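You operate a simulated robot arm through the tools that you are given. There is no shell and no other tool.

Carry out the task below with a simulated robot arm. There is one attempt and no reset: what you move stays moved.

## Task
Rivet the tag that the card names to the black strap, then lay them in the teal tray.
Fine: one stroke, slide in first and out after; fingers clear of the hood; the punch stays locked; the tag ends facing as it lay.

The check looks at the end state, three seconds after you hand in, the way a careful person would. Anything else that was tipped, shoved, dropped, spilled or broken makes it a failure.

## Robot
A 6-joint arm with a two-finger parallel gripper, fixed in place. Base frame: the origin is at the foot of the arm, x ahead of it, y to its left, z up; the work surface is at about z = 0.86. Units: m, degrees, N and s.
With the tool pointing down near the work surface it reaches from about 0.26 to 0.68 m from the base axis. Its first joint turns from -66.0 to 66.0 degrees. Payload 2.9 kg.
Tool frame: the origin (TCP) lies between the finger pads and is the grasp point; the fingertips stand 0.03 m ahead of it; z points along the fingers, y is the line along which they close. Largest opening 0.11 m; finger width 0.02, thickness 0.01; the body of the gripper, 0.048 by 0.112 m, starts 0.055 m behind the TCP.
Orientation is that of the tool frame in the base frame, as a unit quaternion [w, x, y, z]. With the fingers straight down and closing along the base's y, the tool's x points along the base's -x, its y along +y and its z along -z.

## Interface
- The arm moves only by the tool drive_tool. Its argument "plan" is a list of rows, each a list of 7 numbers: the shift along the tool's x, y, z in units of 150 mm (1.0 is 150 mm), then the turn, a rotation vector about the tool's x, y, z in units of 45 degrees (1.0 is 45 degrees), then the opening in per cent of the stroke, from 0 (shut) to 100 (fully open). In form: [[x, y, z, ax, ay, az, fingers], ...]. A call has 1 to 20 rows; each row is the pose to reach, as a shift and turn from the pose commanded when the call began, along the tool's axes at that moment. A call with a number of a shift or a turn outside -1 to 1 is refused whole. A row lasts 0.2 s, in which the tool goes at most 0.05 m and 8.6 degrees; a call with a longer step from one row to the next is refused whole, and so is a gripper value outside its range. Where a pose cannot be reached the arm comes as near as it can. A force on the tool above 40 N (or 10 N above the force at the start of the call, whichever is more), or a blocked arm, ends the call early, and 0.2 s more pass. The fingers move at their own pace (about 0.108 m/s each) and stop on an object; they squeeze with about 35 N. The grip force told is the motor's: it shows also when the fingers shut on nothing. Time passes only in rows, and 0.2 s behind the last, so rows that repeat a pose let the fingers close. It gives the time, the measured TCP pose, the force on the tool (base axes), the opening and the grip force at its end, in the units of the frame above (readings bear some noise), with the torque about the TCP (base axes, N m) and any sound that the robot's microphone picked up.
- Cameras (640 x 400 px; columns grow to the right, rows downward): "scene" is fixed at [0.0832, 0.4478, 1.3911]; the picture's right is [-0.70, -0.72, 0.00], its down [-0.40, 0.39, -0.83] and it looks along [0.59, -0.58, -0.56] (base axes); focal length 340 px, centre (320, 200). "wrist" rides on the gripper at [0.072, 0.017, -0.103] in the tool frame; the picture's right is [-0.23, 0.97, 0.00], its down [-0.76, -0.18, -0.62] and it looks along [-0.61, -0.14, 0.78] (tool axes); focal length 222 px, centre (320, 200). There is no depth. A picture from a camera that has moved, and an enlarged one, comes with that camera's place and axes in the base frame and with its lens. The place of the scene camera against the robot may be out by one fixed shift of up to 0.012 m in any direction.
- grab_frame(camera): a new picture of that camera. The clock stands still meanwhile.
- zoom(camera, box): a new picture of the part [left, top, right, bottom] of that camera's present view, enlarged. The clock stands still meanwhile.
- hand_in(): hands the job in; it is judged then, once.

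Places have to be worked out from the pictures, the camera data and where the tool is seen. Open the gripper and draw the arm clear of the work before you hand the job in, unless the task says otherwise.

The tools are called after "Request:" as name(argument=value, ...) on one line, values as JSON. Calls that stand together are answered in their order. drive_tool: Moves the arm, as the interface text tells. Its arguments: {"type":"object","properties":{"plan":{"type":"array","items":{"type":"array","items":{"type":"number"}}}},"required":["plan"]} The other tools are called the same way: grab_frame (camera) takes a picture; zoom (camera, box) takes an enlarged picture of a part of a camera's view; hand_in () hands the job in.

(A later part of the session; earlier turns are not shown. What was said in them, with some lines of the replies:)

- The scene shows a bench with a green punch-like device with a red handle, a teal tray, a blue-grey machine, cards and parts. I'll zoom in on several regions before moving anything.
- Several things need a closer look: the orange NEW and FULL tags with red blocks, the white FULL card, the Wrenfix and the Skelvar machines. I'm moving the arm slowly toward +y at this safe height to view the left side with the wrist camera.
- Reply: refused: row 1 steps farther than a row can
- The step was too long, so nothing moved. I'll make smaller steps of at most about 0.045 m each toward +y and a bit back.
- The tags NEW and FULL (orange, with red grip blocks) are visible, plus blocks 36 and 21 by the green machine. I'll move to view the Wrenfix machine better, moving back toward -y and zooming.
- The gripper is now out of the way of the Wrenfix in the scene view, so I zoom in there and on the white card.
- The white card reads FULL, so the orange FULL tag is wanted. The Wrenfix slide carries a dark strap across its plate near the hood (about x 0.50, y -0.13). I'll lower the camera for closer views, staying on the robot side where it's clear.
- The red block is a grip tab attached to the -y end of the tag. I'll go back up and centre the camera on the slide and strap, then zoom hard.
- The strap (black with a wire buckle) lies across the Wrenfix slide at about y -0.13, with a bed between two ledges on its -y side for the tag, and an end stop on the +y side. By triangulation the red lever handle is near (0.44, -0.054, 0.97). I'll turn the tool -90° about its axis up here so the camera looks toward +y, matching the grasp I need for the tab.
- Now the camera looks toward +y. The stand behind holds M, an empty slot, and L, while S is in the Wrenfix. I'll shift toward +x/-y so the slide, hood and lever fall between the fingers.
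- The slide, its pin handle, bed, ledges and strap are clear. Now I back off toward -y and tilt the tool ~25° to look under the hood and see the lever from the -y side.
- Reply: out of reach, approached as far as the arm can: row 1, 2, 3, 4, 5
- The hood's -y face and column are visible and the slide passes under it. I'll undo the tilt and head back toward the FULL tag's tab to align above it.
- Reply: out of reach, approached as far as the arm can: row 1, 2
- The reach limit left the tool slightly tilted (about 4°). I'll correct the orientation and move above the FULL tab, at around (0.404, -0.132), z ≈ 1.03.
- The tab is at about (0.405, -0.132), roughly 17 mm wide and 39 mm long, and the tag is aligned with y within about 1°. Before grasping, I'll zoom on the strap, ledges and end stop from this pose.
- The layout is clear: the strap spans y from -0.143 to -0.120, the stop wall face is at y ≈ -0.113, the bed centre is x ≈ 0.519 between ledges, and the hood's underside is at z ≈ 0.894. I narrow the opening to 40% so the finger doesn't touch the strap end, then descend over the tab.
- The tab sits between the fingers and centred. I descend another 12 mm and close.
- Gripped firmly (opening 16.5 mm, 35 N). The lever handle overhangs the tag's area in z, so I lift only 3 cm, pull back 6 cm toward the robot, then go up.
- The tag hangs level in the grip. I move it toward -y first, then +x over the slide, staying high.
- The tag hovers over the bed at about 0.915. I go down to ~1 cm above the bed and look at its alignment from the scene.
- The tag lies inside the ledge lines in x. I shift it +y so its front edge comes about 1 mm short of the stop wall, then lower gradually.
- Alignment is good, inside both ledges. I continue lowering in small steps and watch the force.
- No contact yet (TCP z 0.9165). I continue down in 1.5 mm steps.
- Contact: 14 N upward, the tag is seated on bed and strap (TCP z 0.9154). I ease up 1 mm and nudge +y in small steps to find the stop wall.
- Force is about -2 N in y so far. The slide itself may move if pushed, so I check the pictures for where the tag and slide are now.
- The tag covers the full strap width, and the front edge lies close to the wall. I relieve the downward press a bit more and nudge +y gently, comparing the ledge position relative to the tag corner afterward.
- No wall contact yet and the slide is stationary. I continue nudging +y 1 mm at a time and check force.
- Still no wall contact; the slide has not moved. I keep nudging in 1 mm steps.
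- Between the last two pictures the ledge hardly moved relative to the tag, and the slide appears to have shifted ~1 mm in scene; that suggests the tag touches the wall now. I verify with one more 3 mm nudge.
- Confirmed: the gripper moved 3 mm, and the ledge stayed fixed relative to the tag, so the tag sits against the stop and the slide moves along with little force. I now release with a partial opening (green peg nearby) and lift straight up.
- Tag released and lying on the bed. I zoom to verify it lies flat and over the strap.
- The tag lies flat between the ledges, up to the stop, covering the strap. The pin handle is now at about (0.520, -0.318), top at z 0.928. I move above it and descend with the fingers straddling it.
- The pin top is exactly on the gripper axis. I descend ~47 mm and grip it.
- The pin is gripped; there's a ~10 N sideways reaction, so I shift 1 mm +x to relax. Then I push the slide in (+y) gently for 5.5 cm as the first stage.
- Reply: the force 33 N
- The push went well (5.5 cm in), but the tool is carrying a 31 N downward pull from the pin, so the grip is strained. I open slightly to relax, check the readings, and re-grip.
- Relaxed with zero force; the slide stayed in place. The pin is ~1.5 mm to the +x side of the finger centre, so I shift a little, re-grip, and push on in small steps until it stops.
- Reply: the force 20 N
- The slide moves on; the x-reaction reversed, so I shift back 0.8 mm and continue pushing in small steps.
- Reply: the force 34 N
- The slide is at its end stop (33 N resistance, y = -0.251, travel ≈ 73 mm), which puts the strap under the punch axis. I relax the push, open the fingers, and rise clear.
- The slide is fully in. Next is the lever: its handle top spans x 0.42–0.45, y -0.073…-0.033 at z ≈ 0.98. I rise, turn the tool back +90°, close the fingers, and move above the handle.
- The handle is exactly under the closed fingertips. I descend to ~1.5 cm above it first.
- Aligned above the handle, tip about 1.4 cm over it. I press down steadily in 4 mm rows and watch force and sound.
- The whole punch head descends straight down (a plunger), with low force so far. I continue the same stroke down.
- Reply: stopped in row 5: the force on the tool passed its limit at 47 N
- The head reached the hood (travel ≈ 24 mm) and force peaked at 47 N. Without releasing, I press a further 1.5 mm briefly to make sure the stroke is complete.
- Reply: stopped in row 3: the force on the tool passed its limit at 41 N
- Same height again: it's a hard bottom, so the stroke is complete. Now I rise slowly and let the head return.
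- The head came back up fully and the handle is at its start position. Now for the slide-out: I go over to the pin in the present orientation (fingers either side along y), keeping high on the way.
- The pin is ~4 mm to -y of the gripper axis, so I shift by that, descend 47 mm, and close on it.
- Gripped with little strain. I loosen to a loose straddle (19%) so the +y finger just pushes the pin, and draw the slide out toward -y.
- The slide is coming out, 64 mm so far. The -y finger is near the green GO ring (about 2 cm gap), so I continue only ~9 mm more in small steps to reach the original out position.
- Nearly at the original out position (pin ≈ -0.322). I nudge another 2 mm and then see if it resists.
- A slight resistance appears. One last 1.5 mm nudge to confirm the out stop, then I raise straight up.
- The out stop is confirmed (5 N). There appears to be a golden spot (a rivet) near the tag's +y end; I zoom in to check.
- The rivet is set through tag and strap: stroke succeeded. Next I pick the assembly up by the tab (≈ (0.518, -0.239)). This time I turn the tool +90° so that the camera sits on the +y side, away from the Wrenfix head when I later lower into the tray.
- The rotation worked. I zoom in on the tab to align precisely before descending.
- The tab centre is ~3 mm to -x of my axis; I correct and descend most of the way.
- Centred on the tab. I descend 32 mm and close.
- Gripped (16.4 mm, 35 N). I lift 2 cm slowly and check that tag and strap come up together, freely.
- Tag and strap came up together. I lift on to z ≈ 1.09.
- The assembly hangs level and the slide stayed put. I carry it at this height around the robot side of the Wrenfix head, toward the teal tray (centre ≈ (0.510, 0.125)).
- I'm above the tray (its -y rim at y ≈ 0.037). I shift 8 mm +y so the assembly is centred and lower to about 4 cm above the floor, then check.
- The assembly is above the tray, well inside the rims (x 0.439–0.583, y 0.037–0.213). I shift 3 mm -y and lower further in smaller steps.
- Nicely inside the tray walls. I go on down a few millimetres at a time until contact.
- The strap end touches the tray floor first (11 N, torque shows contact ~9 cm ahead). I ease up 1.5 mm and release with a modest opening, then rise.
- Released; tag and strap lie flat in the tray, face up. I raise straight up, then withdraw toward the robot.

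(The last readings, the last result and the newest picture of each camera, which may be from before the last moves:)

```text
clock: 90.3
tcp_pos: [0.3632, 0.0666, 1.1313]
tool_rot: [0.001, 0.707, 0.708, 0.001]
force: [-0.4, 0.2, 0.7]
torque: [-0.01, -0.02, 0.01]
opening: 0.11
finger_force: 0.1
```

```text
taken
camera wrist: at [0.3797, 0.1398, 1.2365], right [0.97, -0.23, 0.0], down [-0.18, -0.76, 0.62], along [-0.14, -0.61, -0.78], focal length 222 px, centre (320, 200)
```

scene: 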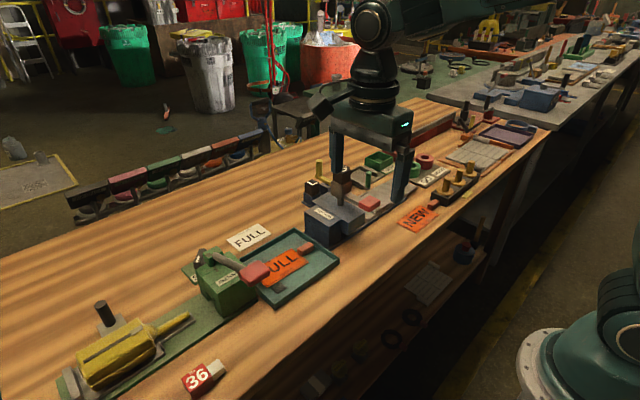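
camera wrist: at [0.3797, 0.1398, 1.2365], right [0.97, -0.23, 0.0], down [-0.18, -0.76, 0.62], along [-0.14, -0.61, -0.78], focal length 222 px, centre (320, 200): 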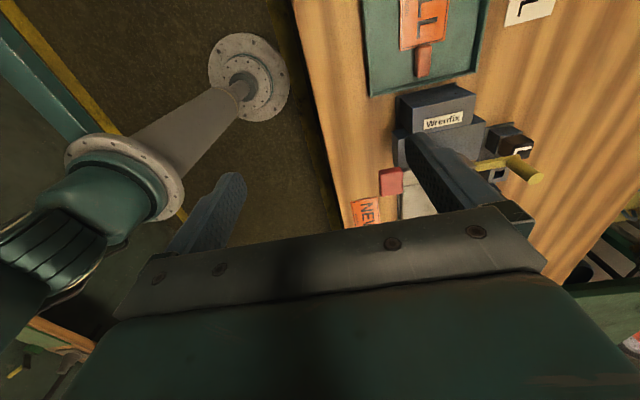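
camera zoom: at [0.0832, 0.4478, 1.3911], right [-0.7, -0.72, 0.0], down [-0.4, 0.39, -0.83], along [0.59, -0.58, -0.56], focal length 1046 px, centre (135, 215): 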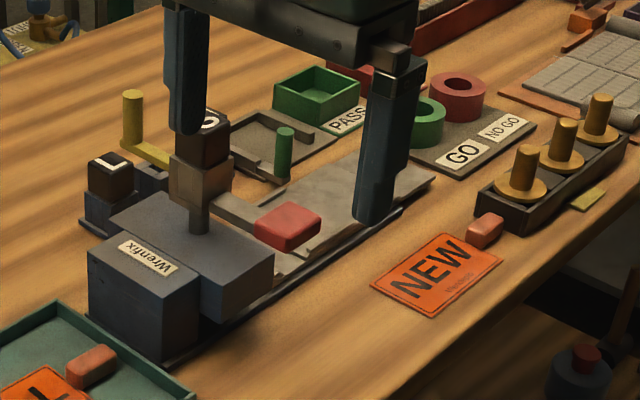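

The assembly lies in the tray with nothing else disturbed. I turn the tool back to the start orientation, which also draws the arm clear and gives a view of the whole bench for a last check.

Request:
drive_tool(plan=[[0, 0, 0, 0, 0, -0.16, 100], [0, 0, 0, 0, 0, -0.32, 100], [0, 0, 0, 0, 0, -0.48, 100], [0, 0, 0, 0, 0, -0.64, 100], [0, 0, 0, 0, 0, -0.8, 100], [0, 0, 0, 0, 0, -0.96, 100], [0, 0, 0, 0, 0, -1.0, 100]])

Request:
drive_tool(plan=[[0, 0, 0, 0, 0, -0.16, 100], [0, 0, 0, 0, 0, -0.32, 100], [0, 0, 0, 0, 0, -0.48, 100], [0, 0, 0, 0, 0, -0.64, 100], [0, 0, 0, 0, 0, -0.8, 100], [0, 0, 0, 0, 0, -0.96, 100], [0, 0, 0, 0, 0, -1.0, 100]])

Request:
drive_tool(plan=[[0.15, 0, -0.1, 0, 0, 0, 100], [0.3, 0, -0.2, 0, 0, 0, 100], [0.4, 0, -0.3, 0, 0, 0, 100], [0.4, 0, -0.3, 0, 0, 0, 100]])

Request:
grab_frame(camera="wrist")

Request:
grab_frame(camera="scene")

```text
clock: 91.9
tcp_pos: [0.361, 0.0687, 1.1297]
tool_rot: [0.0, 0.381, 0.924, 0.0]
force: [-0.2, 0.4, -0.7]
torque: [-0.01, 0.01, 0.02]
opening: 0.1102
finger_force: 0.2
```

```text
clock: 93.5
tcp_pos: [0.3605, 0.0683, 1.13]
tool_rot: [0.001, -0.002, 1.0, 0.0]
force: [-0.6, 0.3, 0.0]
torque: [0.02, -0.01, 0.03]
opening: 0.1102
finger_force: 0.1
```

```text
clock: 94.5
tcp_pos: [0.3011, 0.0689, 1.1744]
tool_rot: [0.001, -0.001, 1.0, 0.0]
force: [0.2, 0.8, -0.3]
torque: [-0.02, -0.02, -0.01]
opening: 0.1101
finger_force: 0.0
```

```text
taken
camera wrist: at [0.2274, 0.0863, 1.2785], right [0.23, 0.97, 0.0], down [0.76, -0.18, 0.62], along [0.61, -0.14, -0.78], focal length 222 px, centre (320, 200)
```

wrist: 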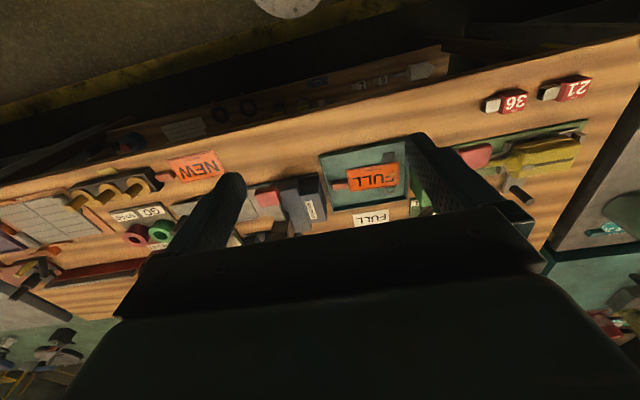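

```text
taken
```

scene: 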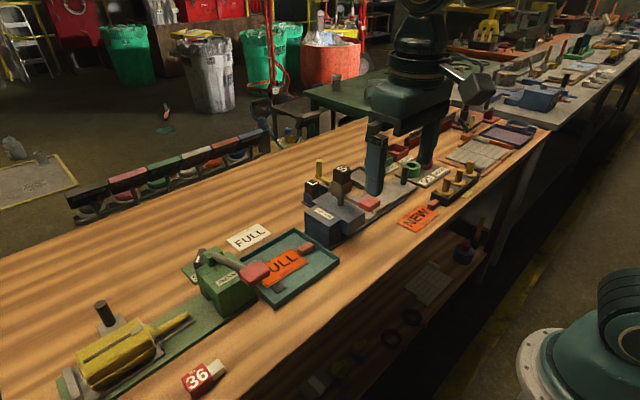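

I zoom in on the tray and the Wrenfix for a final verification.

Request:
zoom(camera="wrist", box=[310, 130, 420, 230])

Request:
zoom(camera="scene", box=[290, 140, 420, 250])

```text
4.00 times, centred on (365, 180) of wrist
camera zoom: at [0.2274, 0.0863, 1.2785], right [0.23, 0.97, 0.0], down [0.76, -0.18, 0.62], along [0.61, -0.14, -0.78], focal length 888 px, centre (140, 280)
```

zoom: 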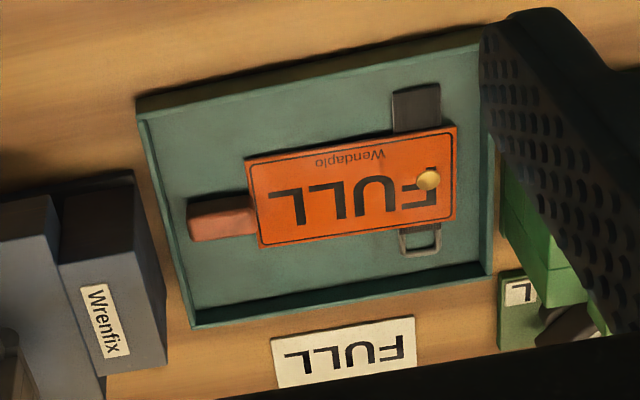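

```text
3.64 times, centred on (355, 195) of scene
camera zoom: at [0.0832, 0.4478, 1.3911], right [-0.7, -0.72, 0.0], down [-0.4, 0.39, -0.83], along [0.59, -0.58, -0.56], focal length 1236 px, centre (193, 218)
```

zoom: 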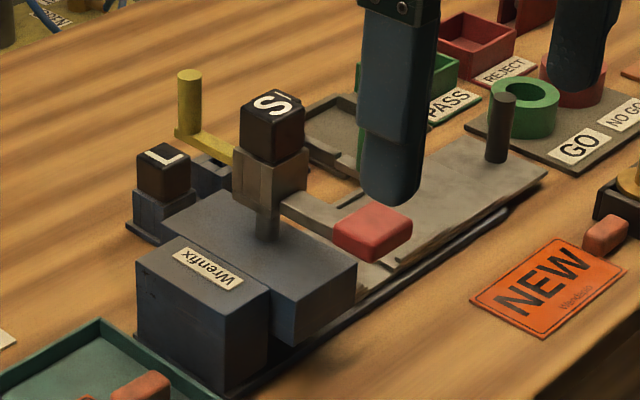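

The FULL tag is riveted to the black strap and lies face up inside the teal tray. The slide is out, the head is up, the S punch and yellow lock are unchanged, and everything else is where it was. The gripper is open and clear, so I hand in.

Request:
hand_in()

```text
The job is handed in.
```

I riveted the orange FULL tag to the black strap and laid them together, face up, in the teal tray. The white card reads FULL, so I took that tag and left NEW where it was.

- **Slide:** I pushed it in to its stop before the stroke and drew it back out to its stop afterwards.
- **Stroke:** I made one press on the red handle, down to the hard stop, and the head came back up on its own. I pressed slightly further while still at the bottom to be sure it was complete. The fingers stayed off the hood.
- **Rivet:** the pictures show a brass rivet head near the tag's end, over the strap, and the strap lifted with the tag.
- **Punch:** the S punch and its yellow lever look unchanged in the last pictures, and I did not touch the lever.
- **Surroundings:** in the last pictures nothing else on the bench looks moved or tipped. The gripper is open and drawn clear.
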